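You operate a simulated robot arm through the tools that you are given. There is no shell and no other tool. Be economical: measure what you need, move in short steps, check, and stop when the job is done.

Carry out the task below with a simulated robot arm. There is one attempt and no reset: what you move stays moved.

TASK
Open the air, blow the docked mould dry, shut the air and dab off the beads.
Fine: use the green sponge and put it back.
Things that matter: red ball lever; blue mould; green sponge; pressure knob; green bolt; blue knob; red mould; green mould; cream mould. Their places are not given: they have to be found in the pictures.

It is judged by the outcome, as a careful person would: the job done as asked, and still so three seconds after it is handed in. It fails if anything else is knocked over, pushed out of place, dropped, spilled or broken.

THE ROBOT
A 6-joint arm with a two-finger parallel gripper, fixed in place. Base frame: the origin is at the foot of the arm, x ahead of it, y to its left, z up; the work surface is at about z = 0. Lengths are in mm, angles in degrees, forces in N, time in s.
With the tool pointing down near the work surface it reaches from about 160 to 420 mm from the base axis. Its first joint turns from -66.0 to 66.0 degrees. Payload 1.57 kg.
Tool frame: the origin (TCP) lies between the finger pads and is the grasp point; the fingertips stand 30 mm ahead of it; z points along the fingers, y is the line along which they close. The gripper opens to 80 mm. The fingers are 17 mm wide and 12 mm thick; the gripper's body (40 by 82 mm) begins 80 mm behind the TCP.
Orientation is that of the tool frame in the base frame, as a unit quaternion [x, y, z, w]. With the fingers straight down and closing along the base's y, the tool's x points along the base's -x, its y along +y and its z along -z.

THE INTERFACE
- The arm moves only by the tool play_rows. Its argument "motion" is a list of rows, each a list of 7 numbers: the shift along the tool's x, y, z in cm, then the turn, a rotation vector about the tool's x, y, z in degrees, then the closure, from 0 (fully open) to 1 (shut). In form: [[dx, dy, dz, ax, ay, az, jaw], ...]. A call has 1 to 12 rows; each row shifts and turns the commanded pose from where the row before left it, along the tool's axes as they then stand. A row lasts 0.2 s, in which the tool goes at most 50 mm and 8.6 degrees; a call with a longer step from one row to the next is refused whole, and so is a gripper value outside its range. A pose out of reach is approached as far as the arm can. The call stops where the force on the tool passes 50 N (or 10 N more than at its start, if that is more) or the arm is blocked; 0.2 s more then pass. The fingers move at their own pace (about 153 mm/s each) and stop on an object; they squeeze with about 20 N. The grip force told is the motor's: it shows also when the fingers shut on nothing. Time passes only in rows, and 0.2 s behind the last, so rows that do not move let the fingers close. It gives the time, the measured TCP pose, the force on the tool (base axes), the opening and the grip force at its end, in the units of the frame above (readings bear some noise).
- Cameras (640 x 400 px; columns grow to the right, rows downward): "scene" is fixed at [64.4, -340.2, 423.8]; the picture's right is [0.69, -0.72, 0.00], its down [-0.42, -0.40, -0.81] and it looks along [0.59, 0.56, -0.58] (base axes); focal length 270 px, centre (320, 200). "wrist" rides on the gripper at [-32, 0, -78] in the tool frame; the picture's right is [0.00, -1.00, 0.00], its down [0.97, 0.00, -0.24] and it looks along [0.24, 0.00, 0.97] (tool axes); focal length 218 px, centre (320, 200).
- get_image(camera): a new picture of that camera. No time passes.
- point_at(camera, pixels): for up to 12 pixels [column, row] of the newest picture of that camera ("zoom" is the newest enlarged one), the place [x, y, z] in the base frame of the surface seen there, good to about 2 mm. No time passes.
- enlarge(camera, box): a new picture of the part [left, top, right, bottom] of that camera's present view, enlarged. No time passes.
- hand_in(): hands the job in; it is judged then, once.

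Work in short steps. Measure before you move; look again where a grasp or a placing could have gone wrong, and mend it. You have 80 turns and 46 pictures in all, those below and enlarged ones among them. Open the gripper and draw the arm clear of the work before you hand the job in, unless the task says otherwise; then end with one line.

The tools are called by a JSON object that holds its "fn" and its "kwargs". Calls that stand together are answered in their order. play_rows: Moves the arm, as the interface text tells. Its arguments: {"type":"object","properties":{"motion":{"type":"array"}},"required":["motion"]} The other tools are called the same way: get_image (camera) takes a picture; point_at (camera, pixels) gives the place of the surface under pixels of a picture; enlarge (camera, box) takes an enlarged picture of a part of a camera's view; hand_in () hands the job in.

At the start:

```text
t: 0.0
position: [223.5, -53.6, 279.0]
ee_rot: [0.002, 1.0, 0.0, 0.002]
wrist_force: [-0.3, -0.1, 0.4]
opening: 80.0
gripper_force: 0.2
```

scene: 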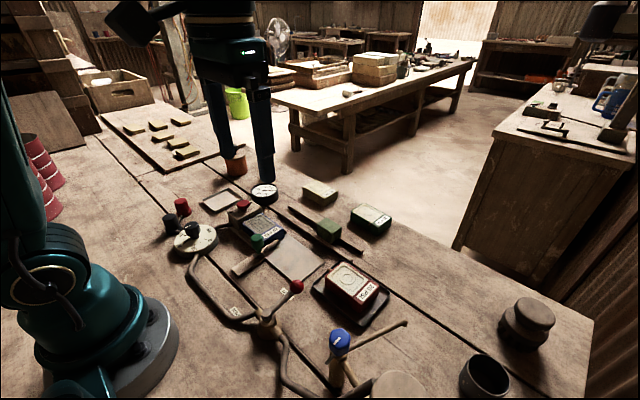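
wrist: 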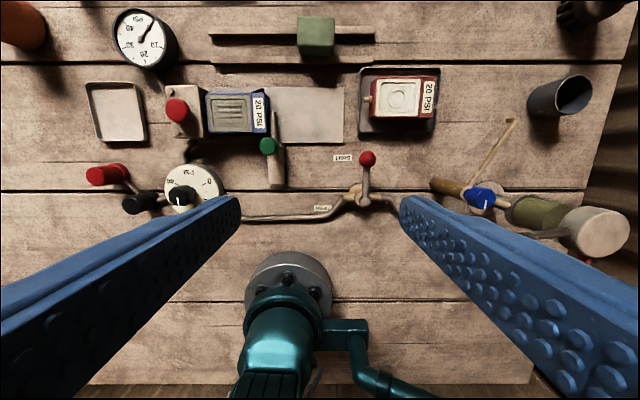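

The wrist view shows the rig: gauge (145,40), docked blue mould (238,112), red ball lever (367,158), green sponge (316,36), pressure knob (192,187), blue knob (483,197), green bolt (268,146). I'll enlarge to read the labels.

{"fn": "enlarge", "kwargs": {"camera": "wrist", "box": [80, 0, 360, 220]}}

{"fn": "enlarge", "kwargs": {"camera": "wrist", "box": [300, 60, 640, 260]}}

{"fn": "enlarge", "kwargs": {"camera": "scene", "box": [150, 160, 420, 390]}}

{"fn": "point_at", "kwargs": {"camera": "wrist", "pixels": [[367, 158], [366, 185], [316, 25], [316, 48], [238, 112], [192, 182], [268, 146], [276, 175], [483, 197], [176, 110], [310, 115], [403, 100]]}}

```text
1.82 times, centred on (220, 110) of wrist
```

zoom: 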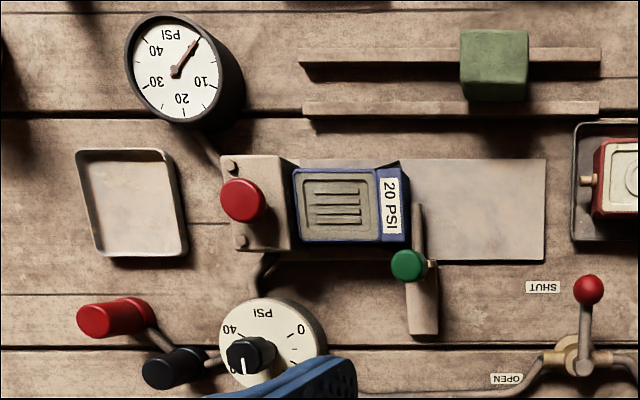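

```text
1.88 times, centred on (470, 160) of wrist
```

zoom: 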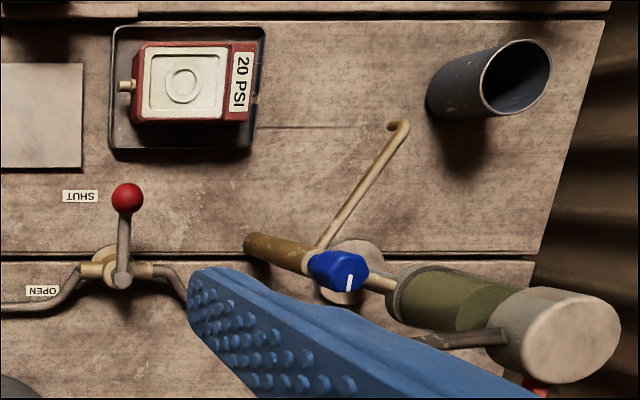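

```text
1.74 times, centred on (285, 275) of scene
```

zoom: 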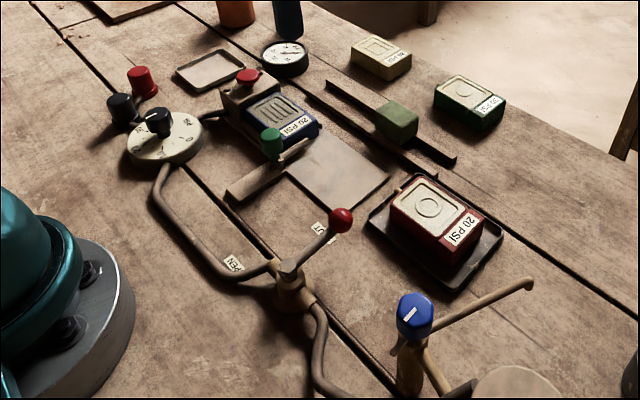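

```text
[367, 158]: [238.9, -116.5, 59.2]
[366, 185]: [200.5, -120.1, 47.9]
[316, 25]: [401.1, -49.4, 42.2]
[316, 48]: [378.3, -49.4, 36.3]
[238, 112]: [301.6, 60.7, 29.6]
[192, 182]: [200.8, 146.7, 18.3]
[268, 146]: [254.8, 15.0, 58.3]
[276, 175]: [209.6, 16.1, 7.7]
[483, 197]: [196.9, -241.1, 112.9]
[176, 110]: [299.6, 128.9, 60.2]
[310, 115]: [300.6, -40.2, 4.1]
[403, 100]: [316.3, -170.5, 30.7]
```

The knob dial and blue knob are partly hidden by the fingers; I move left over the dial for a clearer look.

{"fn": "play_rows", "kwargs": {"motion": [[-2, 4, 0, 0, 0, 0, 0], [-2, 4, 0, 0, 0, 0, 0], [0, 4, 0, 0, 0, 0, 0]]}}

{"fn": "get_image", "kwargs": {"camera": "wrist"}}

{"fn": "enlarge", "kwargs": {"camera": "wrist", "box": [230, 60, 470, 260]}}

```text
t: 0.8
position: [261.2, 67.0, 279.8]
ee_rot: [0.001, 1.0, 0.0, 0.002]
wrist_force: [-0.5, 0.3, 0.5]
opening: 79.8
gripper_force: 0.1
```

```text
40 pictures are left
```

wrist: 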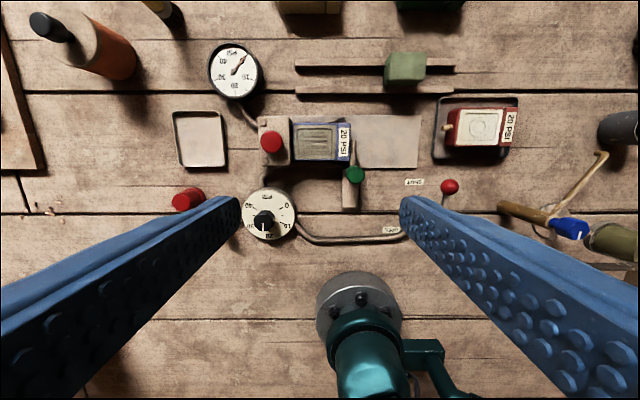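

```text
2.00 times, centred on (350, 160) of wrist
```

zoom: 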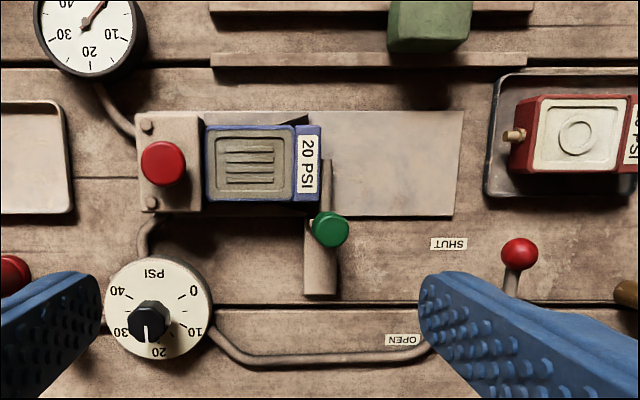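

The pressure mark seems near 20 and the bolt looks thrown behind the mould. I enlarge to be sure.

{"fn": "enlarge", "kwargs": {"camera": "wrist", "box": [235, 180, 305, 245]}}

{"fn": "enlarge", "kwargs": {"camera": "wrist", "box": [250, 100, 380, 220]}}

{"fn": "enlarge", "kwargs": {"camera": "scene", "box": [240, 250, 440, 400]}}

```text
6.15 times, centred on (270, 212) of wrist
```

zoom: 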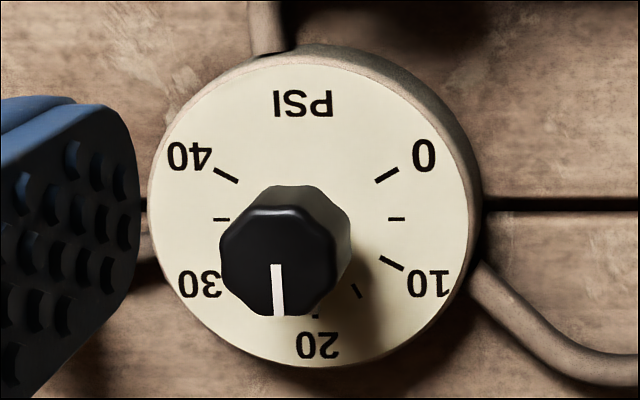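

```text
3.33 times, centred on (315, 160) of wrist
```

zoom: 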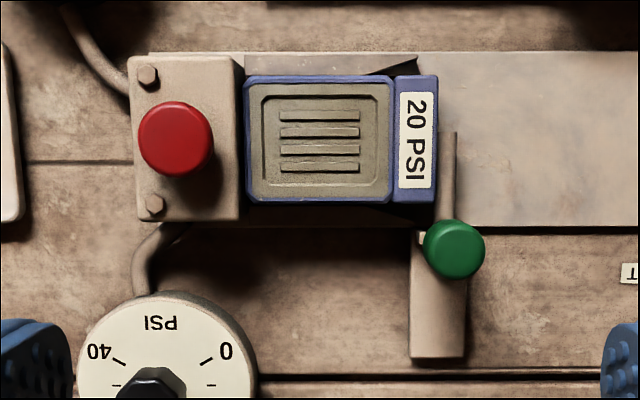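

```text
2.67 times, centred on (340, 325) of scene
```

zoom: 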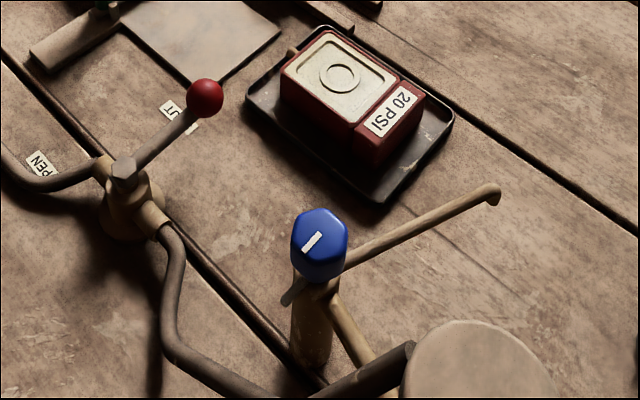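

The knob points at 20 (matching the mould) and the bolt is thrown, so neither needs touching. Measure the lever ball (205,97), its nut (124,172), labels, and the sponge.

{"fn": "point_at", "kwargs": {"camera": "zoom", "pixels": [[205, 97], [204, 82], [124, 165], [150, 150], [40, 165], [170, 108], [122, 190], [145, 225], [178, 125]]}}

{"fn": "point_at", "kwargs": {"camera": "scene", "pixels": [[327, 221], [318, 227], [340, 227], [328, 235], [290, 206], [362, 253], [287, 234], [255, 195], [242, 205]]}}

{"fn": "point_at", "kwargs": {"camera": "wrist", "pixels": [[387, 56], [425, 56], [387, 78], [424, 78], [405, 62], [405, 84], [449, 186]]}}

```text
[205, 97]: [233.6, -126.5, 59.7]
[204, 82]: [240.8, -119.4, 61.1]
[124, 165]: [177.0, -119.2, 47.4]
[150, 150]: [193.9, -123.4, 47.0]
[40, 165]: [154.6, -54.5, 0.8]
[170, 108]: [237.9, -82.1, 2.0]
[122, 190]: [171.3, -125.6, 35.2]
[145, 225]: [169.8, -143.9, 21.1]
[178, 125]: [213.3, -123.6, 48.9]
```

```text
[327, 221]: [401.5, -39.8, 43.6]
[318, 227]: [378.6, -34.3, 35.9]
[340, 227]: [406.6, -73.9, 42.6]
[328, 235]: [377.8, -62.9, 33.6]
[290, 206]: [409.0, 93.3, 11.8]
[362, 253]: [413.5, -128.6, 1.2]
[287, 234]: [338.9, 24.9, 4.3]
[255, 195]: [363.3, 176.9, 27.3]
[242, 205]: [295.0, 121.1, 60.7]
```

```text
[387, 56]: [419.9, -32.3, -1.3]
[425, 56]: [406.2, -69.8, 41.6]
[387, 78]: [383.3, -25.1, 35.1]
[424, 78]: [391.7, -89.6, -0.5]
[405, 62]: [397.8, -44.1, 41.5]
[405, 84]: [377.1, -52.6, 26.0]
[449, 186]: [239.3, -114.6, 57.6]
```

Ball centre ≈ (240,-119,51), pivot ≈ (180,-119), so open is a quarter turn to (180,-59). I move over the ball and part-close the fingers.

{"fn": "play_rows", "kwargs": {"motion": [[0.55, -4.65, 0, 0, 0, 0, 0.4], [0.55, -4.65, 0, 0, 0, 0, 0.4], [0.5, -4.65, 0, 0, 0, 0, 0.4], [0.5, -4.65, 0, 0, 0, 0, 0.4], [0, 0, 4.5, 0, 0, 0, 0.4], [0, 0, 4.5, 0, 0, 0, 0.4], [0, 0, 4, 0, 0, 0, 0.4], [0, 0, 3, 0, 0, 0, 0.4], [0, 0, 0, 0, 0, 0, 0.4]]}}

{"fn": "get_image", "kwargs": {"camera": "wrist"}}

```text
t: 2.8
position: [242.6, -119.9, 118.1]
ee_rot: [0.001, 1.0, -0.001, 0.001]
wrist_force: [-0.5, 0.2, -0.1]
opening: 47.8
gripper_force: 0.1
```

```text
35 pictures are left
```

wrist: 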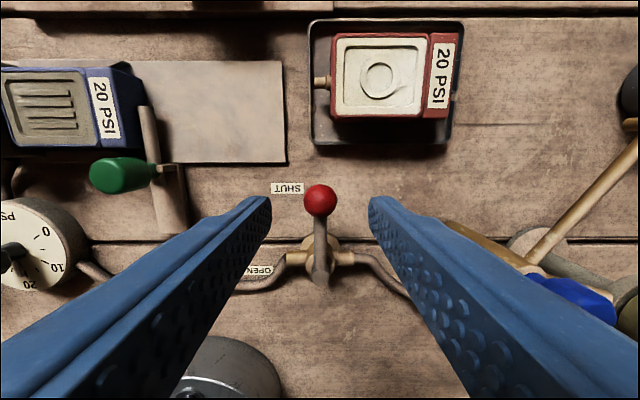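

Ball is centred between the fingers at (320,200). Descend to z≈72 and grip.

{"fn": "play_rows", "kwargs": {"motion": [[0.3, 0, 2.4, 0, 0, 0, 0.4], [0, 0, 2.3, 0, 0, 0, 0.4], [0, 0, 0, 0, 0, 0, 0.9], [0, 0, 0, 0, 0, 0, 0.9]]}}

{"fn": "enlarge", "kwargs": {"camera": "scene", "box": [150, 160, 420, 390]}}

```text
t: 3.8
position: [238.8, -119.1, 71.8]
ee_rot: [0.001, 1.0, -0.001, 0.001]
wrist_force: [-4.6, 0.1, 9.5]
opening: 23.1
gripper_force: 35.8
```

```text
1.74 times, centred on (285, 275) of scene
```

zoom: 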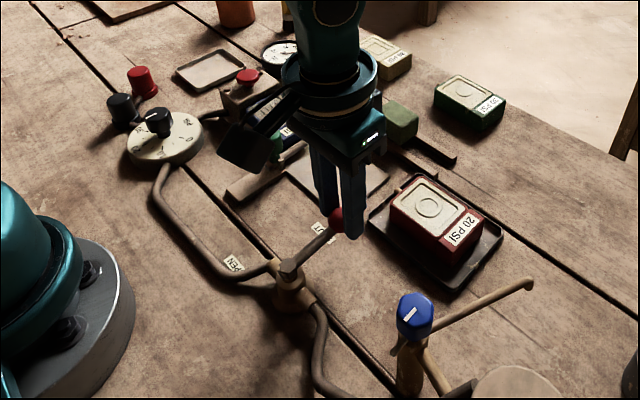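

Gripped at 23 mm. Swing the lever about its pivot toward OPEN, first 49°.

{"fn": "play_rows", "kwargs": {"motion": [[0.061, 0.856, 0, 0, 0, -8.2, 0.9], [0.061, 0.856, 0, 0, 0, -8.2, 0.9], [0.061, 0.856, 0, 0, 0, -8.2, 0.9], [0.061, 0.856, 0, 0, 0, -8.2, 0.9], [0.061, 0.856, 0, 0, 0, -8.2, 0.9], [0.061, 0.856, 0, 0, 0, -8.2, 0.9]]}}

```text
t: 5.2
position: [218.0, -73.8, 72.3]
ee_rot: [-0.417, 0.909, -0.001, 0.002]
wrist_force: [3.0, 3.5, 11.4]
opening: 23.0
gripper_force: 35.3
```

Following well with low force; the rest of the quarter turn.

{"fn": "play_rows", "kwargs": {"motion": [[0.061, 0.856, 0, 0, 0, -8.2, 0.9], [0.061, 0.856, 0, 0, 0, -8.2, 0.9], [0.061, 0.856, 0, 0, 0, -8.2, 0.9], [0.061, 0.856, 0, 0, 0, -8.2, 0.9], [0.061, 0.856, 0, 0, 0, -8.2, 0.9]]}}

{"fn": "get_image", "kwargs": {"camera": "scene"}}

{"fn": "get_image", "kwargs": {"camera": "wrist"}}

```text
t: 6.4
position: [177.1, -60.2, 71.5]
ee_rot: [0.709, -0.706, -0.001, 0.002]
wrist_force: [-1.2, 18.1, -12.3]
opening: 23.1
gripper_force: 35.4
```

```text
33 pictures are left
```

scene: 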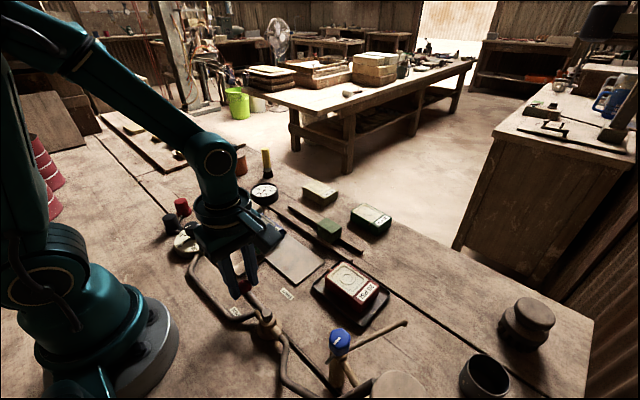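

```text
32 pictures are left
```

wrist: 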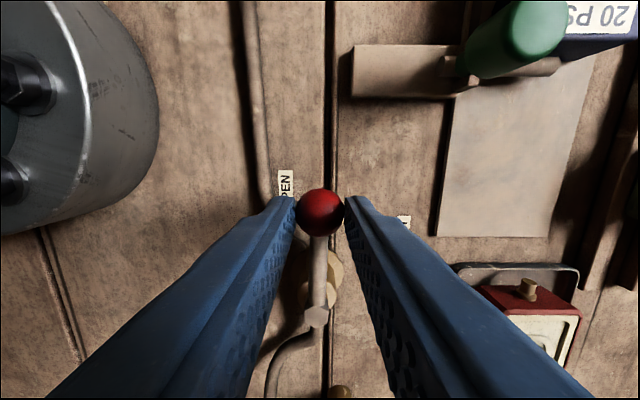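

The lever is at OPEN. Read the gauge at scene (265,193).

{"fn": "enlarge", "kwargs": {"camera": "scene", "box": [225, 170, 325, 240]}}

```text
5.71 times, centred on (275, 205) of scene
```

zoom: 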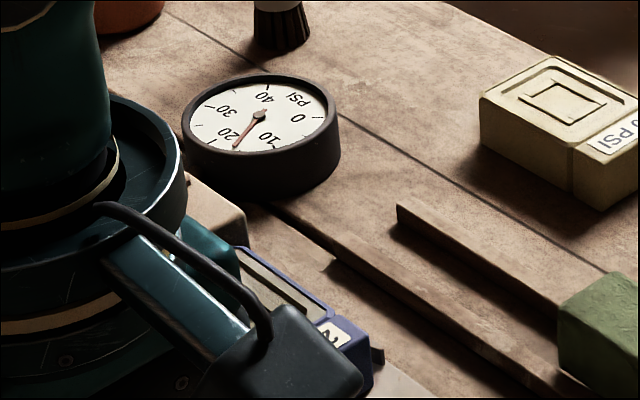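

Gauge ~18–20 and rising. Release, rise and look at the mould while the air blows.

{"fn": "play_rows", "kwargs": {"motion": [[0, 0, 0, 0, 0, 0, 0.5], [0, 0, -4, 0, 0, 0, 0.4], [0, 0, -5, 0, 0, 0, 0.4], [-1, -3, -3, 0, 0, 0, 0.4], [-1, -3, 0, 0, 0, 0, 0.4], [0, -3, 0, 0, 0, 0, 0.4]]}}

{"fn": "get_image", "kwargs": {"camera": "wrist"}}

{"fn": "enlarge", "kwargs": {"camera": "scene", "box": [180, 170, 340, 330]}}

```text
t: 7.8
position: [271.5, -38.3, 192.6]
ee_rot: [0.708, -0.706, 0.001, -0.001]
wrist_force: [-0.7, -0.4, -0.1]
opening: 47.7
gripper_force: 0.1
```

```text
30 pictures are left
```

wrist: 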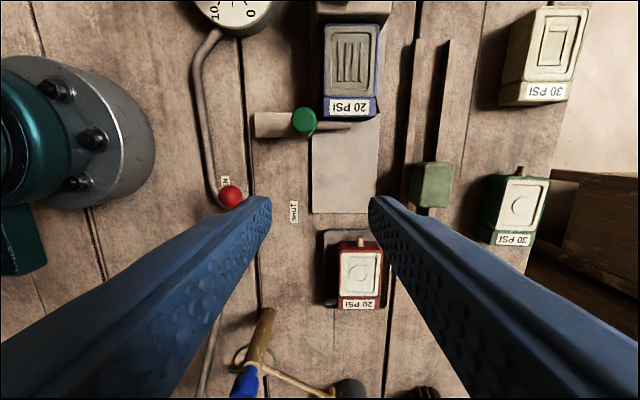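

```text
2.50 times, centred on (260, 250) of scene
```

zoom: 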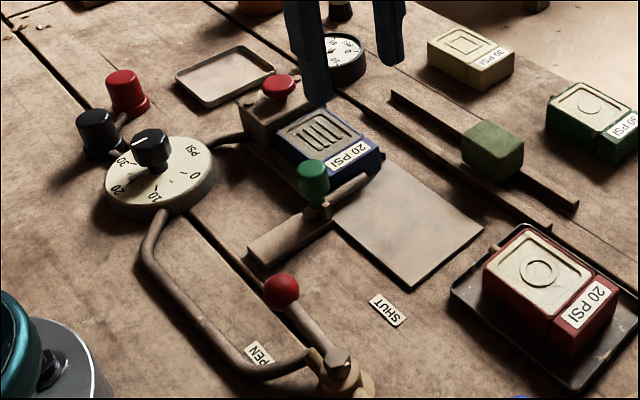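

Air is on. I look closely at the mould at wrist (350,65).

{"fn": "enlarge", "kwargs": {"camera": "wrist", "box": [290, 0, 410, 125]}}

```text
3.20 times, centred on (350, 62) of wrist
```

zoom: 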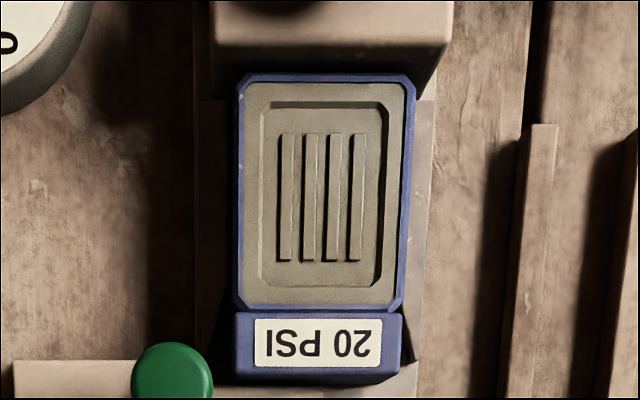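

The face is still damp grey-brown and there are no beads yet. Wait 2 s and look again.

{"fn": "play_rows", "kwargs": {"motion": [[0, 0, 0, 0, 0, 0, 0.4], [-1, 0, 0, 0, 0, 0, 0.4], [-2, 0, 0, 0, 0, 0, 0.4], [-2, 0, 0, 0, 0, 0, 0.4], [0, 0, 0, 0, 0, 0, 0.4], [0, 0, 0, 0, 0, 0, 0.4], [0, 0, 0, 0, 0, 0, 0.4], [0, 0, 0, 0, 0, 0, 0.4], [0, 0, 0, 0, 0, 0, 0.4], [0, 0, 0, 0, 0, 0, 0.4]]}}

{"fn": "enlarge", "kwargs": {"camera": "wrist", "box": [230, 0, 430, 200]}}

```text
t: 10.0
position: [269.3, 11.7, 192.1]
ee_rot: [0.708, -0.706, 0.001, -0.002]
wrist_force: [0.0, 0.1, 0.1]
opening: 48.2
gripper_force: 0.0
```

```text
2.00 times, centred on (330, 100) of wrist
```

zoom: 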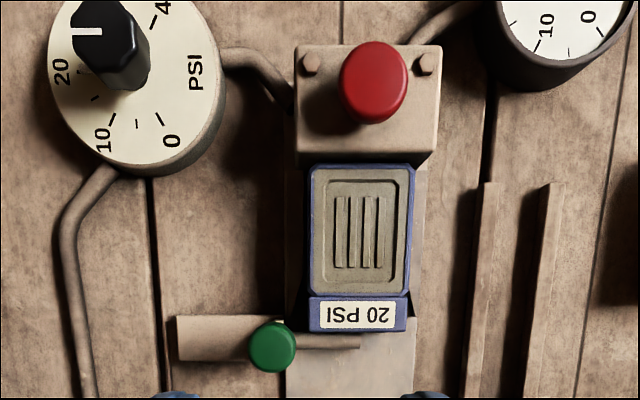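

No clear change yet; keep waiting, and check.

{"fn": "play_rows", "kwargs": {"motion": [[0, 0, 0, 0, 0, 0, 0.4], [0, 0, 0, 0, 0, 0, 0.4], [0, 0, 0, 0, 0, 0, 0.4], [0, 0, 0, 0, 0, 0, 0.4], [0, 0, 0, 0, 0, 0, 0.4], [0, 0, 0, 0, 0, 0, 0.4], [0, 0, 0, 0, 0, 0, 0.4], [0, 0, 0, 0, 0, 0, 0.4], [0, 0, 0, 0, 0, 0, 0.4], [0, 0, 0, 0, 0, 0, 0.4], [0, 0, 0, 0, 0, 0, 0.4], [0, 0, 0, 0, 0, 0, 0.4]]}}

{"fn": "enlarge", "kwargs": {"camera": "wrist", "box": [230, 0, 430, 200]}}

{"fn": "enlarge", "kwargs": {"camera": "scene", "box": [220, 170, 320, 250]}}

```text
t: 12.6
position: [269.7, 10.8, 191.9]
ee_rot: [0.708, -0.706, 0.001, -0.001]
wrist_force: [0.0, 0.3, -0.6]
opening: 48.2
gripper_force: 0.1
```

```text
2.00 times, centred on (330, 100) of wrist
```

zoom: 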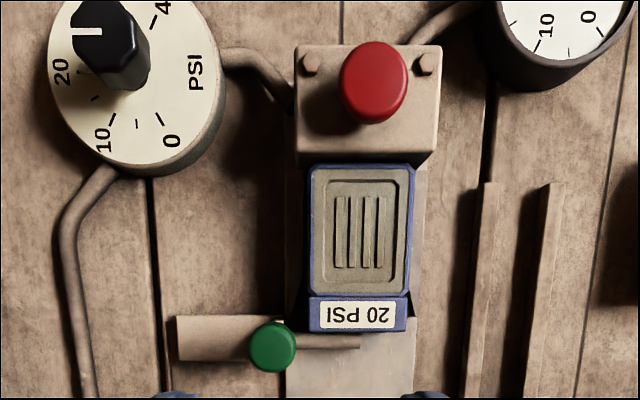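

```text
5.00 times, centred on (270, 210) of scene
```

zoom: 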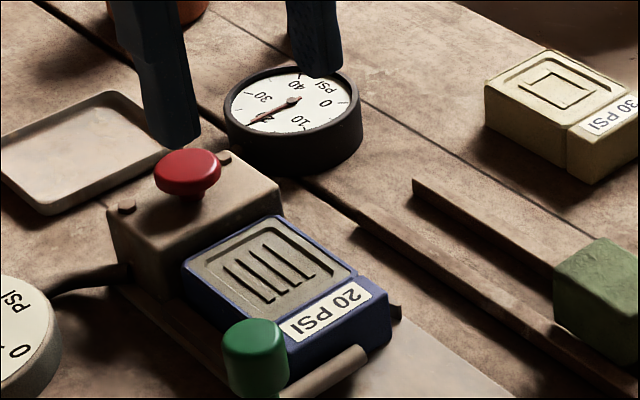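

Gauge is up but the mould isn't changing, so the red push button on the dock head is likely the blow valve. Check the gauge and measure the button first.

{"fn": "point_at", "kwargs": {"camera": "zoom", "pixels": [[187, 160], [160, 170], [215, 165], [187, 152], [187, 175], [188, 200], [124, 206], [255, 265]]}}

{"fn": "enlarge", "kwargs": {"camera": "scene", "box": [260, 180, 296, 206]}}

```text
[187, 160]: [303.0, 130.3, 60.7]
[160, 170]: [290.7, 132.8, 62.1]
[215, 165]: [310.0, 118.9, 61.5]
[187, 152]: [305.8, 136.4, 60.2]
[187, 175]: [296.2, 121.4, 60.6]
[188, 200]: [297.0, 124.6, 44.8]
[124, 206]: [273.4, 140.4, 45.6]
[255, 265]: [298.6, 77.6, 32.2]
```

```text
15.38 times, centred on (278, 193) of scene
```

zoom: 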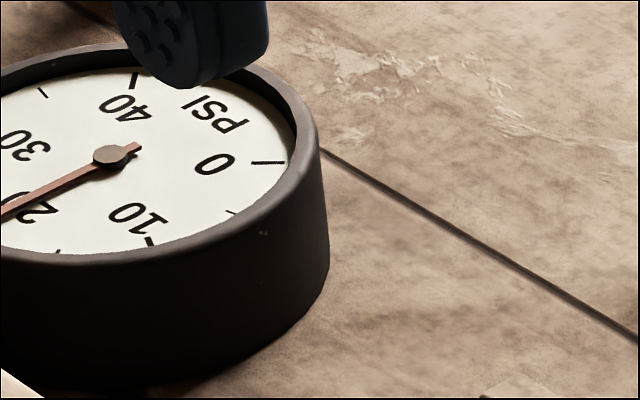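

Gauge needle is on 20. The button top is at ≈(301,128,61). Shut the fingers, go above it, tips 7 mm clear.

{"fn": "play_rows", "kwargs": {"motion": [[-4, -1, 0, 0, 0, 0, 1], [-4, -1, 0, 0, 0, 0, 1], [-3.65, -1.1, 0, 0, 0, 0, 1], [0, 0, 4, 0, 0, 0, 1], [0, 0, 4, 0, 0, 0, 1], [0, 0, 1.4, 0, 0, 0, 1], [0, 0, 0, 0, 0, 0, 1]]}}

{"fn": "enlarge", "kwargs": {"camera": "scene", "box": [180, 150, 340, 250]}}

```text
t: 14.2
position: [300.3, 127.7, 97.6]
ee_rot: [0.708, -0.706, 0.0, -0.001]
wrist_force: [-0.5, 0.5, -0.7]
opening: 0.0
gripper_force: 20.2
```

```text
4.00 times, centred on (260, 200) of scene
```

zoom: 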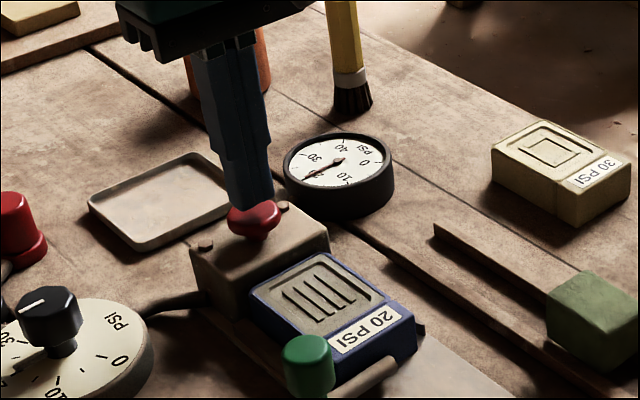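

Fingers are over the button. Press gently in small steps, watching the force.

{"fn": "play_rows", "kwargs": {"motion": [[0, 0, 0.4, 0, 0, 0, 1], [0, 0, 0.3, 0, 0, 0, 1], [0, 0, 0.2, 0, 0, 0, 1], [0, 0, 0.2, 0, 0, 0, 1]]}}

{"fn": "enlarge", "kwargs": {"camera": "scene", "box": [180, 150, 340, 250]}}

```text
t: 15.2
position: [299.9, 127.4, 87.6]
ee_rot: [0.707, -0.707, 0.002, -0.002]
wrist_force: [-0.2, -0.4, 1.1]
opening: 0.0
gripper_force: 20.1
```

```text
4.00 times, centred on (260, 200) of scene
```

zoom: 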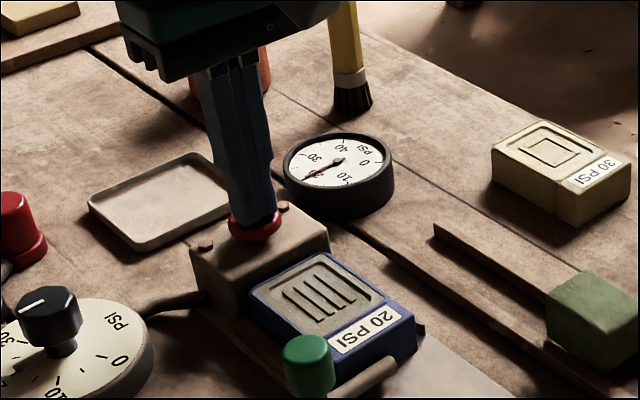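

The button is giving (force small). Press a few mm more.

{"fn": "play_rows", "kwargs": {"motion": [[0, 0, 0.2, 0, 0, 0, 1], [0, 0, 0.2, 0, 0, 0, 1], [0, 0, 0, 0, 0, 0, 1], [0, 0, 0, 0, 0, 0, 1]]}}

{"fn": "enlarge", "kwargs": {"camera": "scene", "box": [180, 150, 340, 250]}}

```text
t: 16.2
position: [298.8, 127.8, 82.9]
ee_rot: [0.708, -0.706, 0.002, -0.001]
wrist_force: [0.9, 1.6, 3.2]
opening: 0.0
gripper_force: 20.5
```

```text
4.00 times, centred on (260, 200) of scene
```

zoom: 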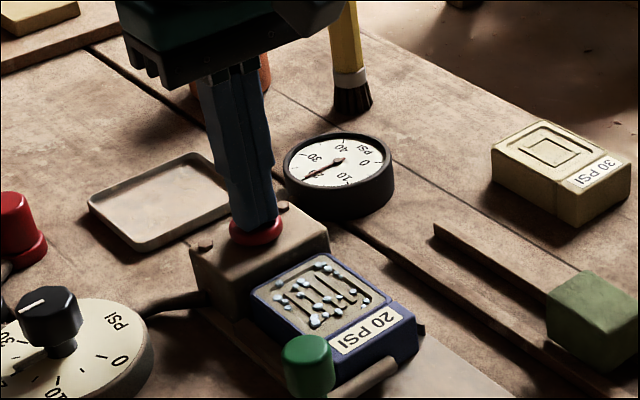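

Pressing the button blows: beads come out on the face. Hold it down and watch for the face to go pale.

{"fn": "play_rows", "kwargs": {"motion": [[0, 0, 0, 0, 0, 0, 1], [0, 0, 0, 0, 0, 0, 1], [0, 0, 0, 0, 0, 0, 1], [0, 0, 0, 0, 0, 0, 1], [0, 0, 0, 0, 0, 0, 1], [0, 0, 0, 0, 0, 0, 1], [0, 0, 0, 0, 0, 0, 1], [0, 0, 0, 0, 0, 0, 1]]}}

{"fn": "enlarge", "kwargs": {"camera": "scene", "box": [180, 150, 340, 250]}}

```text
t: 18.0
position: [299.8, 128.3, 83.7]
ee_rot: [0.708, -0.706, 0.002, -0.001]
wrist_force: [0.4, 1.3, 3.1]
opening: 0.0
gripper_force: 19.8
```

```text
4.00 times, centred on (260, 200) of scene
```

zoom: 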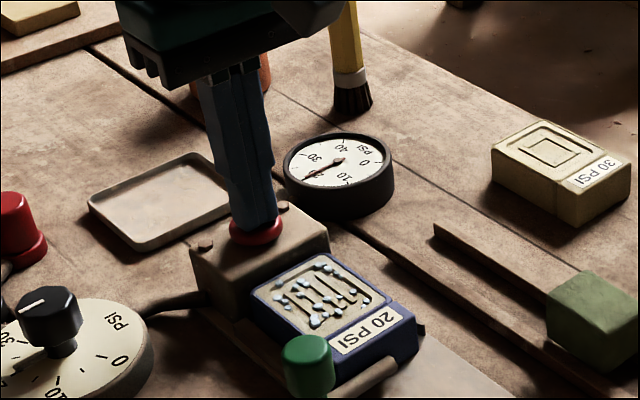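

The face is turning pale cream. Hold another ~2 s and compare.

{"fn": "play_rows", "kwargs": {"motion": [[0, 0, 0, 0, 0, 0, 1], [0, 0, 0, 0, 0, 0, 1], [0, 0, 0, 0, 0, 0, 1], [0, 0, 0, 0, 0, 0, 1], [0, 0, 0, 0, 0, 0, 1], [0, 0, 0, 0, 0, 0, 1], [0, 0, 0, 0, 0, 0, 1], [0, 0, 0, 0, 0, 0, 1]]}}

{"fn": "enlarge", "kwargs": {"camera": "scene", "box": [180, 150, 340, 250]}}

```text
t: 19.8
position: [298.5, 127.0, 84.1]
ee_rot: [0.708, -0.707, 0.002, -0.001]
wrist_force: [0.2, 0.1, 3.5]
opening: 0.0
gripper_force: 20.1
```

```text
4.00 times, centred on (260, 200) of scene
```

zoom: 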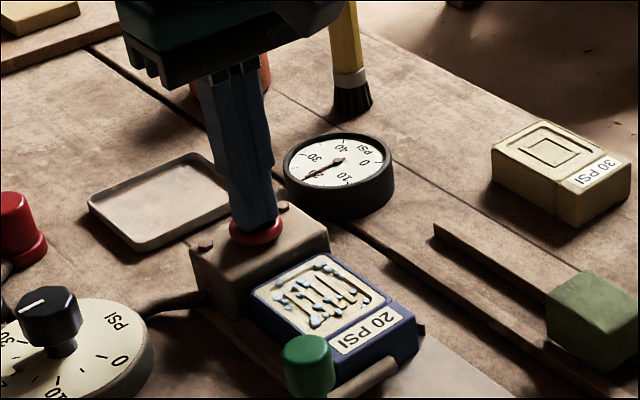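

Still getting paler; hold more.

{"fn": "play_rows", "kwargs": {"motion": [[0, 0, 0, 0, 0, 0, 1], [0, 0, 0, 0, 0, 0, 1], [0, 0, 0, 0, 0, 0, 1], [0, 0, 0, 0, 0, 0, 1], [0, 0, 0, 0, 0, 0, 1], [0, 0, 0, 0, 0, 0, 1], [0, 0, 0, 0, 0, 0, 1], [0, 0, 0, 0, 0, 0, 1], [0, 0, 0, 0, 0, 0, 1], [0, 0, 0, 0, 0, 0, 1], [0, 0, 0, 0, 0, 0, 1], [0, 0, 0, 0, 0, 0, 1]]}}

{"fn": "enlarge", "kwargs": {"camera": "scene", "box": [180, 150, 340, 250]}}

```text
t: 22.4
position: [300.0, 127.0, 83.5]
ee_rot: [0.708, -0.706, 0.001, -0.001]
wrist_force: [0.4, -0.2, 3.5]
opening: 0.0
gripper_force: 19.3
```

```text
4.00 times, centred on (260, 200) of scene
```

zoom: 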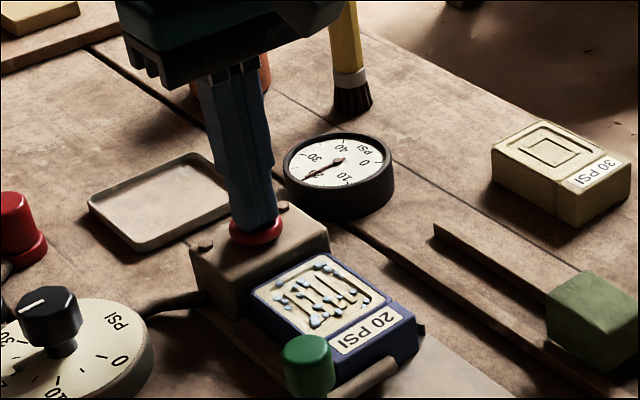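

The face has stopped changing – dry. Release the button, rise and return over the lever ball at (178,-60).

{"fn": "play_rows", "kwargs": {"motion": [[0, 0, -4, 0, 0, 0, 1], [0, 0, -4, 0, 0, 0, 1], [0, 0, -2.8, 0, 0, 0, 0.8], [3.74, 2.45, 0, 0, 0, 0, 0.5], [3.74, 2.45, 0, 0, 0, 0, 0.5], [3.74, 2.45, 0, 0, 0, 0, 0.5], [3.74, 2.45, 0, 0, 0, 0, 0.5], [3.74, 2.45, 0, 0, 0, 0, 0.5], [0, 0, 4, 0, 0, 0, 0.5], [0, 0, 3.5, 0, 0, 0, 0.5], [0, 0, 0, 0, 0, 0, 0.5]]}}

{"fn": "get_image", "kwargs": {"camera": "wrist"}}

```text
t: 24.8
position: [177.2, -58.8, 114.8]
ee_rot: [0.708, -0.706, 0.001, 0.0]
wrist_force: [0.1, 0.0, 0.5]
opening: 40.3
gripper_force: 0.0
```

```text
17 pictures are left
```

wrist: 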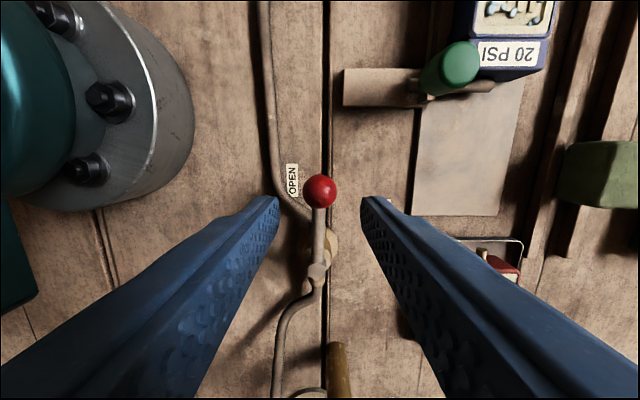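

Ball centred at (320,190). Descend, grip, and swing back to SHUT.

{"fn": "play_rows", "kwargs": {"motion": [[-0.2, 0, 2.2, 0, 0, 0, 0.5], [0, 0, 2.1, 0, 0, 0, 0.5], [0, 0, 0, 0, 0, 0, 0.9], [0, 0, 0, 0, 0, 0, 0.9]]}}

```text
t: 25.8
position: [178.1, -57.3, 72.6]
ee_rot: [0.708, -0.706, 0.002, -0.001]
wrist_force: [-2.3, -0.3, 11.1]
opening: 23.1
gripper_force: 35.5
```

{"fn": "play_rows", "kwargs": {"motion": [[0.061, -0.856, 0, 0, 0, 8.2, 0.9], [0.061, -0.856, 0, 0, 0, 8.2, 0.9], [0.061, -0.856, 0, 0, 0, 8.2, 0.9], [0.061, -0.856, 0, 0, 0, 8.2, 0.9], [0.061, -0.856, 0, 0, 0, 8.2, 0.9], [0.061, -0.856, 0, 0, 0, 8.2, 0.9], [0.061, -0.856, 0, 0, 0, 8.2, 0.9], [0.061, -0.856, 0, 0, 0, 8.2, 0.9], [0.061, -0.856, 0, 0, 0, 8.2, 0.9], [0.061, -0.856, 0, 0, 0, 8.2, 0.9], [0.061, -0.856, 0, 0, 0, 8.2, 0.9]]}}

```text
t: 28.2
position: [239.2, -117.1, 73.8]
ee_rot: [0.003, 1.0, 0.0, 0.002]
wrist_force: [-2.2, 0.6, -22.3]
opening: 23.1
gripper_force: 35.7
```

Nearly at the start pose; nudge 3 mm further to the SHUT stop, release, rise and look.

{"fn": "play_rows", "kwargs": {"motion": [[0, -0.3, 0, 0, 0, 0, 0.9], [0, 0.1, 0, 0, 0, 0, 0.9], [0, 0, 0, 0, 0, 0, 0.5], [0, 0, -4, 0, 0, 0, 0.4], [0, 0, -4, 0, 0, 0, 0.4], [0, 0, -4, 0, 0, 0, 0.2], [-3, 1.5, 0, 0, 0, 0, 0.1], [-3, 1.5, 0, 0, 0, 0, 0.1], [-3, 1.5, 0, 0, 0, 0, 0.1], [-2.5, 2, 0, 0, 0, 0, 0.1], [0, 0, 0, 0, 0, 0, 0.1]]}}

{"fn": "get_image", "kwargs": {"camera": "scene"}}

{"fn": "get_image", "kwargs": {"camera": "wrist"}}

```text
t: 30.6
position: [352.6, -57.2, 193.4]
ee_rot: [0.001, 1.0, 0.001, 0.0]
wrist_force: [-0.3, -0.6, -1.0]
opening: 71.9
gripper_force: 0.1
```

```text
16 pictures are left
```

scene: 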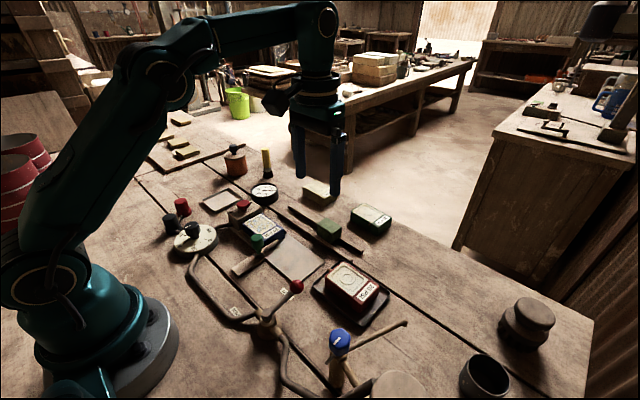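

```text
15 pictures are left
```

wrist: 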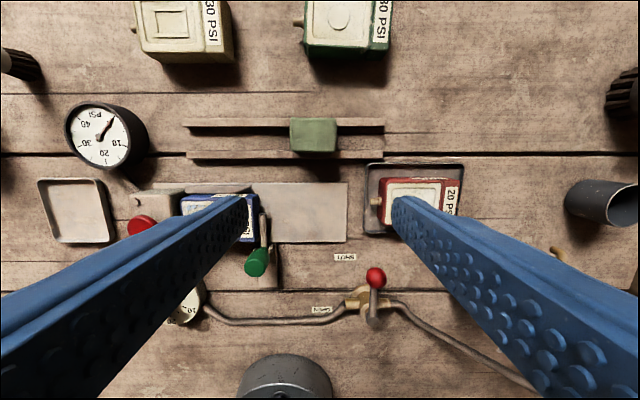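

Gauge is back to 0, lever at SHUT. Measure the sponge (315,135), its rails, and the mould's beads.

{"fn": "point_at", "kwargs": {"camera": "wrist", "pixels": [[296, 122], [334, 122], [296, 145], [334, 145], [315, 134], [240, 128], [240, 156], [378, 126]]}}

{"fn": "enlarge", "kwargs": {"camera": "scene", "box": [225, 195, 285, 255]}}

{"fn": "enlarge", "kwargs": {"camera": "scene", "box": [280, 190, 380, 270]}}

```text
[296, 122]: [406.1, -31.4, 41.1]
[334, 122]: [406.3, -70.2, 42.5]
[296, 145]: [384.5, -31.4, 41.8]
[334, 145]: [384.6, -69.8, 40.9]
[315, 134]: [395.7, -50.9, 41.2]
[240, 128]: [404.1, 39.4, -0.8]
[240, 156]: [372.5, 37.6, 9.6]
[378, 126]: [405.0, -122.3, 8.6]
```

```text
6.67 times, centred on (255, 225) of scene
```

zoom: 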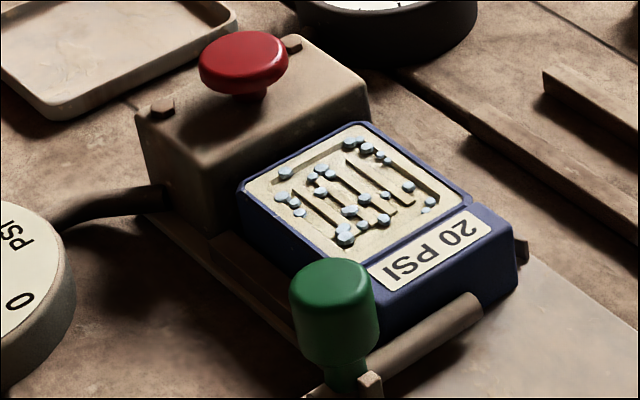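

```text
5.00 times, centred on (330, 230) of scene
```

zoom: 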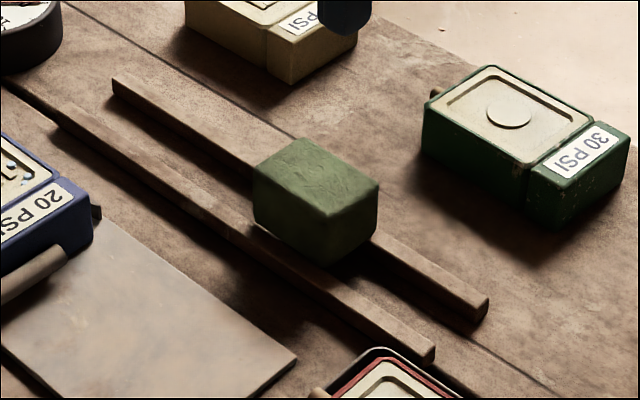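

Sponge spans y -31…-71, top z 42. Measure the rails and the bead extent.

{"fn": "point_at", "kwargs": {"camera": "zoom", "pixels": [[255, 170], [325, 212], [378, 185], [256, 218], [328, 258], [300, 145], [420, 260], [370, 310], [200, 130], [170, 180]]}}

{"fn": "point_at", "kwargs": {"camera": "scene", "pixels": [[260.2, 214.8], [244.6, 224.2], [275.8, 224.2], [258.7, 233.8], [259.2, 216.9], [249.9, 221.3], [271.3, 225.4], [258.7, 231], [256, 225], [265, 219], [250, 226], [267, 229]]}}

```text
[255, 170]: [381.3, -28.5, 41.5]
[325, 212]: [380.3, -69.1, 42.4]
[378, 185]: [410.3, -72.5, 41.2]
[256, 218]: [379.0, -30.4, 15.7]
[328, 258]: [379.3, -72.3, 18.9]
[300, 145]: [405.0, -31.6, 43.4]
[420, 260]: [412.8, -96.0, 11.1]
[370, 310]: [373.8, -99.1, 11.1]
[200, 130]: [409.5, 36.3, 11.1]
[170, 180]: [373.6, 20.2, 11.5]
```

```text
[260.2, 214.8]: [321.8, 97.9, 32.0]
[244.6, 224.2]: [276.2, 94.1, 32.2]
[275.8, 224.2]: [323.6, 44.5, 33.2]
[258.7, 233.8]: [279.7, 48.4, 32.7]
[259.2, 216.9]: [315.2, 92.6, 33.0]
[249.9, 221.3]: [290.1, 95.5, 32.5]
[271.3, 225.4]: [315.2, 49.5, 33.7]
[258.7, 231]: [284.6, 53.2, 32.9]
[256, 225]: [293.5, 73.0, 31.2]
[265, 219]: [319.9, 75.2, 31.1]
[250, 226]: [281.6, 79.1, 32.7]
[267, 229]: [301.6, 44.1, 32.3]
```

Bead patch spans x 282–320, y 48–97 at z≈33. Sponge centre (395,-51). Go above it and descend to z≈48 (tips clear of the rails), then grip.

{"fn": "play_rows", "kwargs": {"motion": [[-2.2, 0.3, 0, 0, 0, 0, 0.1], [-2.0, 0.3, 0, 0, 0, 0, 0.1], [0, 0, 4, 0, 0, 0, 0.1], [0, 0, 4, 0, 0, 0, 0.1], [0, 0, 3, 0, 0, 0, 0.1], [0, 0, 0, 0, 0, 0, 0.1]]}}

{"fn": "get_image", "kwargs": {"camera": "wrist"}}

```text
t: 32.0
position: [378.1, -48.2, 69.1]
ee_rot: [0.002, 1.0, 0.0, 0.001]
wrist_force: [0.3, -0.7, -0.6]
opening: 71.9
gripper_force: 0.0
out of reach, approached as far as the arm can: row 1, 2
```

```text
12 pictures are left
```

wrist: 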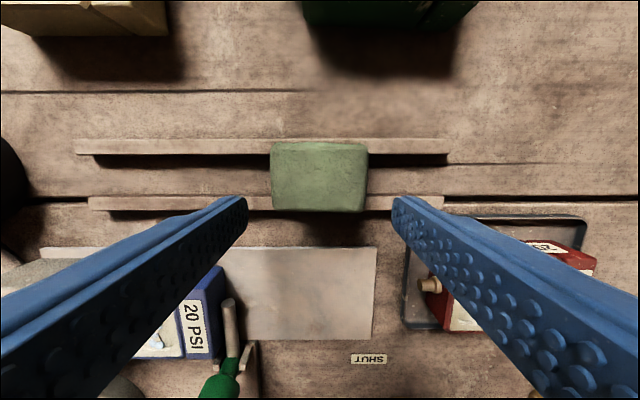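

The reach limit cut x short at height; now at (378,-48,69). Move forward 17 mm, then down 21 mm.

{"fn": "play_rows", "kwargs": {"motion": [[-1.0, -0.3, 0, 0, 0, 0, 0.1], [-0.7, 0, 0, 0, 0, 0, 0.1], [0, 0, 1.1, 0, 0, 0, 0.1], [0, 0, 1.0, 0, 0, 0, 0.1], [0, 0, 0, 0, 0, 0, 0.1]]}}

```text
t: 33.2
position: [396.2, -50.8, 48.1]
ee_rot: [0.001, 1.0, 0.0, 0.001]
wrist_force: [0.5, 0.5, -0.1]
opening: 72.0
gripper_force: 0.0
```

Positioned. Close on the sponge.

{"fn": "play_rows", "kwargs": {"motion": [[0, 0, 0, 0, 0, 0, 0.45], [0, 0, 0, 0, 0, 0, 0.6], [0, 0, 0, 0, 0, 0, 0.6], [0, 0, 0, 0, 0, 0, 0.6]]}}

{"fn": "enlarge", "kwargs": {"camera": "scene", "box": [280, 190, 380, 270]}}

```text
t: 34.2
position: [395.8, -51.2, 48.5]
ee_rot: [0.0, 1.0, 0.0, 0.002]
wrist_force: [0.1, 0.2, 0.7]
opening: 49.0
gripper_force: 19.5
```

```text
5.00 times, centred on (330, 230) of scene
```

zoom: 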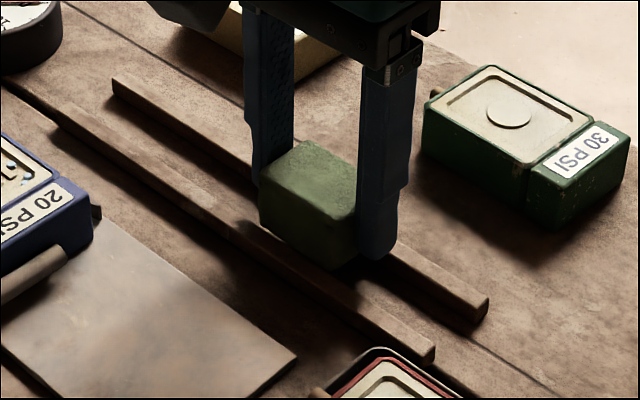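

Gripped at 49 mm. Lift 4 cm, then up and back toward the base.

{"fn": "play_rows", "kwargs": {"motion": [[0, 0, -1.5, 0, 0, 0, 0.6], [0, 0, -2, 0, 0, 0, 0.6], [2, 0, -2, 0, 0, 0, 0.6], [3, 1, -2, 0, 0, 0, 0.6], [3, 3, -1, 0, 0, 0, 0.6], [0, 0, 0, 0, 0, 0, 0.6]]}}

{"fn": "get_image", "kwargs": {"camera": "wrist"}}

{"fn": "get_image", "kwargs": {"camera": "scene"}}

```text
t: 35.6
position: [314.4, -13.1, 133.2]
ee_rot: [0.001, 1.0, 0.0, 0.001]
wrist_force: [-0.4, -0.2, -0.7]
opening: 49.1
gripper_force: 20.2
```

```text
10 pictures are left
```

wrist: 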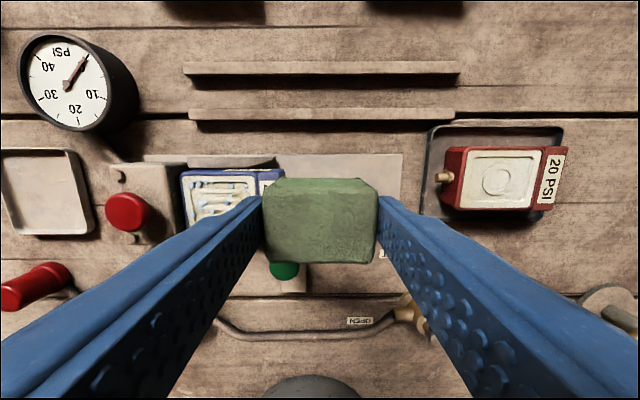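

```text
9 pictures are left
```

scene: 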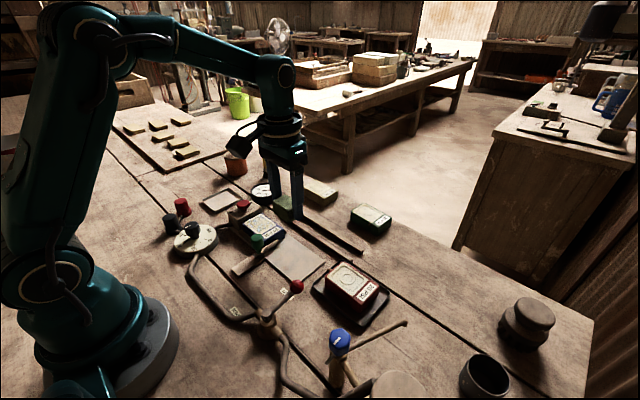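

Sponge held level. Yaw 90° so the fingers flank the mould along x, clear of the dock head.

{"fn": "play_rows", "kwargs": {"motion": [[0, 0, 0, 0, 0, -8.2, 0.6], [0, 0, 0, 0, 0, -8.2, 0.6], [0, 0, 0, 0, 0, -8.2, 0.6], [0, 0, 0, 0, 0, -8.2, 0.6], [0, 0, 0, 0, 0, -8.2, 0.6], [0, 0, 0, 0, 0, -8.2, 0.6], [0, 0, 0, 0, 0, -8.2, 0.6], [0, 0, 0, 0, 0, -8.2, 0.6], [0, 0, 0, 0, 0, -8.2, 0.6], [0, 0, 0, 0, 0, -8.2, 0.6], [0, 0, 0, 0, 0, -8, 0.6]]}}

```text
t: 38.0
position: [316.2, -11.8, 134.5]
ee_rot: [0.708, -0.707, 0.001, -0.001]
wrist_force: [0.4, 0.0, -0.7]
opening: 49.0
gripper_force: 19.4
```

Move over the mould's lower half (301,62) and lower to z≈80, above expected contact at ~70.

{"fn": "play_rows", "kwargs": {"motion": [[-4, 0.75, 0, 0, 0, 0, 0.6], [-3.4, 0.75, 0, 0, 0, 0, 0.6], [0, 0, 2.5, 0, 0, 0, 0.6], [0, 0, 2, 0, 0, 0, 0.6], [0, 0, 0.9, 0, 0, 0, 0.6], [0, 0, 0, 0, 0, 0, 0.6]]}}

{"fn": "enlarge", "kwargs": {"camera": "scene", "box": [205, 190, 325, 265]}}

```text
t: 39.4
position: [301.3, 62.3, 78.4]
ee_rot: [-0.707, 0.707, -0.001, 0.001]
wrist_force: [0.1, 0.1, -0.3]
opening: 49.0
gripper_force: 20.2
```

```text
5.33 times, centred on (265, 228) of scene
```

zoom: 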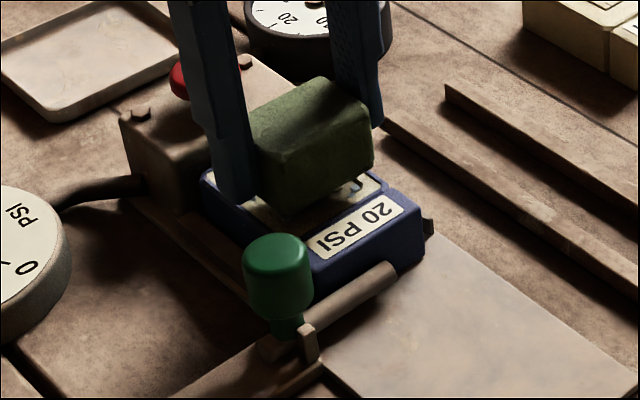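

Sponge is just above the beads. Lower in 2 mm steps to a light press.

{"fn": "play_rows", "kwargs": {"motion": [[0, 0, 0.3, 0, 0, 0, 0.6], [0, 0, 0.2, 0, 0, 0, 0.6], [0, 0, 0.2, 0, 0, 0, 0.6], [0, 0, 0.1, 0, 0, 0, 0.6], [0, 0, 0, 0, 0, 0, 0.6]]}}

```text
t: 40.6
position: [300.9, 61.5, 70.0]
ee_rot: [-0.707, 0.708, 0.0, 0.001]
wrist_force: [0.3, 0.3, -0.3]
opening: 48.8
gripper_force: 20.1
```

{"fn": "play_rows", "kwargs": {"motion": [[0, 0, 0.1, 0, 0, 0, 0.6], [0, 0, 0.1, 0, 0, 0, 0.6], [0, 0, 0.1, 0, 0, 0, 0.6], [0, 0, 0, 0, 0, 0, 0.6]]}}

```text
t: 41.6
position: [300.6, 62.8, 68.1]
ee_rot: [-0.706, 0.708, -0.002, 0.002]
wrist_force: [-4.0, 0.4, 24.2]
opening: 49.0
gripper_force: 20.2
```

Contact at z≈68 with 24 N. Lift, shift +11 mm toward the head, dab; and again.

{"fn": "play_rows", "kwargs": {"motion": [[0, 0, -1.0, 0, 0, 0, 0.6], [-1.1, 0, 0, 0, 0, 0, 0.6], [0, 0, 0.7, 0, 0, 0, 0.6], [0, 0, 0.2, 0, 0, 0, 0.6], [0, 0, 0, 0, 0, 0, 0.6], [0, 0, -0.9, 0, 0, 0, 0.6], [-1.0, 0, 0, 0, 0, 0, 0.6], [0, 0, 0.7, 0, 0, 0, 0.6], [0, 0, 0.2, 0, 0, 0, 0.6], [0, 0, 0, 0, 0, 0, 0.6]]}}

{"fn": "enlarge", "kwargs": {"camera": "scene", "box": [205, 190, 325, 265]}}

```text
t: 43.8
position: [301.3, 83.0, 68.3]
ee_rot: [0.707, -0.707, 0.001, -0.002]
wrist_force: [-0.7, -0.3, -0.3]
opening: 49.1
gripper_force: 20.1
```

```text
5.33 times, centred on (265, 228) of scene
```

zoom: 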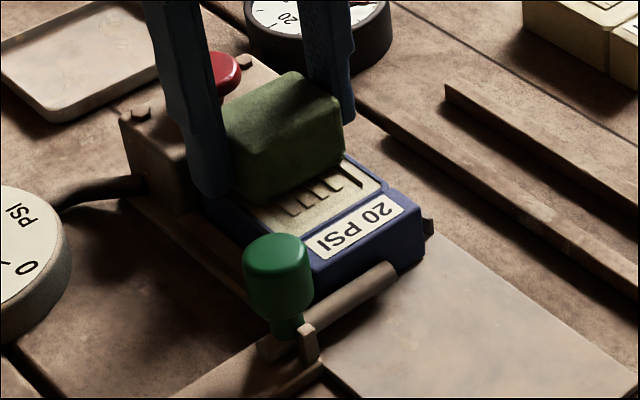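

The near half is clear of beads. Here force is nil, so press 2 mm more, then a dab 4 mm further toward the head, then lift back.

{"fn": "play_rows", "kwargs": {"motion": [[0, 0, 0.1, 0, 0, 0, 0.6], [0, 0, 0.1, 0, 0, 0, 0.6], [0, 0, 0, 0, 0, 0, 0.6]]}}

```text
t: 44.6
position: [301.2, 83.3, 67.6]
ee_rot: [-0.707, 0.708, -0.003, 0.003]
wrist_force: [-3.8, -0.5, 24.7]
opening: 49.0
gripper_force: 20.0
```

{"fn": "play_rows", "kwargs": {"motion": [[0, 0, -1, 0, 0, 0, 0.6], [0.9, 0, 0, 0, 0, 0, 0.6], [0, 0, 0.8, 0, 0, 0, 0.6], [0, 0, 0.2, 0, 0, 0, 0.6], [0, 0, 0, 0, 0, 0, 0.6], [0, 0, -2, 0, 0, 0, 0.6], [0, 0, -3, 0, 0, 0, 0.6], [3, 0, -1.5, 0, 0, 0, 0.6], [4, -0.5, 0, 0, 0, 0, 0.6], [2, -1, 0, 0, 0, 0, 0.6], [0, 0, 0, 0, 0, 0, 0.6]]}}

{"fn": "enlarge", "kwargs": {"camera": "scene", "box": [205, 190, 325, 265]}}

```text
t: 47.0
position: [315.9, -16.5, 131.5]
ee_rot: [-0.706, 0.708, -0.001, 0.001]
wrist_force: [0.3, 0.2, -0.7]
opening: 48.5
gripper_force: 20.3
```

```text
5.33 times, centred on (265, 228) of scene
```

zoom: 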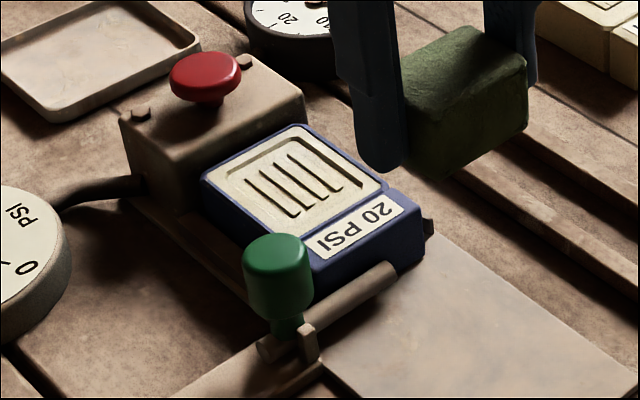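

All beads are gone and the face is pale. Yaw back and return the sponge to its rails.

{"fn": "play_rows", "kwargs": {"motion": [[0, 0, 0, 0, 0, 8.2, 0.6], [0, 0, 0, 0, 0, 8.2, 0.6], [0, 0, 0, 0, 0, 8.2, 0.6], [0, 0, 0, 0, 0, 8.2, 0.6], [0, 0, 0, 0, 0, 8.2, 0.6], [0, 0, 0, 0, 0, 8.2, 0.6], [0, 0, 0, 0, 0, 8.2, 0.6], [0, 0, 0, 0, 0, 8.2, 0.6], [0, 0, 0, 0, 0, 8.2, 0.6], [0, 0, 0, 0, 0, 8.2, 0.6], [0, 0, 0, 0, 0, 8, 0.6]]}}

```text
t: 49.4
position: [316.5, -15.6, 131.1]
ee_rot: [0.001, 1.0, 0.0, 0.002]
wrist_force: [-0.4, -0.5, -0.1]
opening: 49.2
gripper_force: 20.5
```

{"fn": "play_rows", "kwargs": {"motion": [[-2.5, -2, 1, 0, 0, 0, 0.6], [-2.5, -1.5, 2, 0, 0, 0, 0.6], [-1.9, 0, 1.6, 0, 0, 0, 0.6], [-1.05, 0, 0.6, 0, 0, 0, 0.6], [0, 0, 0, 0, 0, 0, 0.6]]}}

```text
t: 50.6
position: [395.1, -50.2, 79.9]
ee_rot: [0.001, 1.0, 0.0, 0.0]
wrist_force: [-0.9, -0.1, -0.6]
opening: 49.0
gripper_force: 19.7
```

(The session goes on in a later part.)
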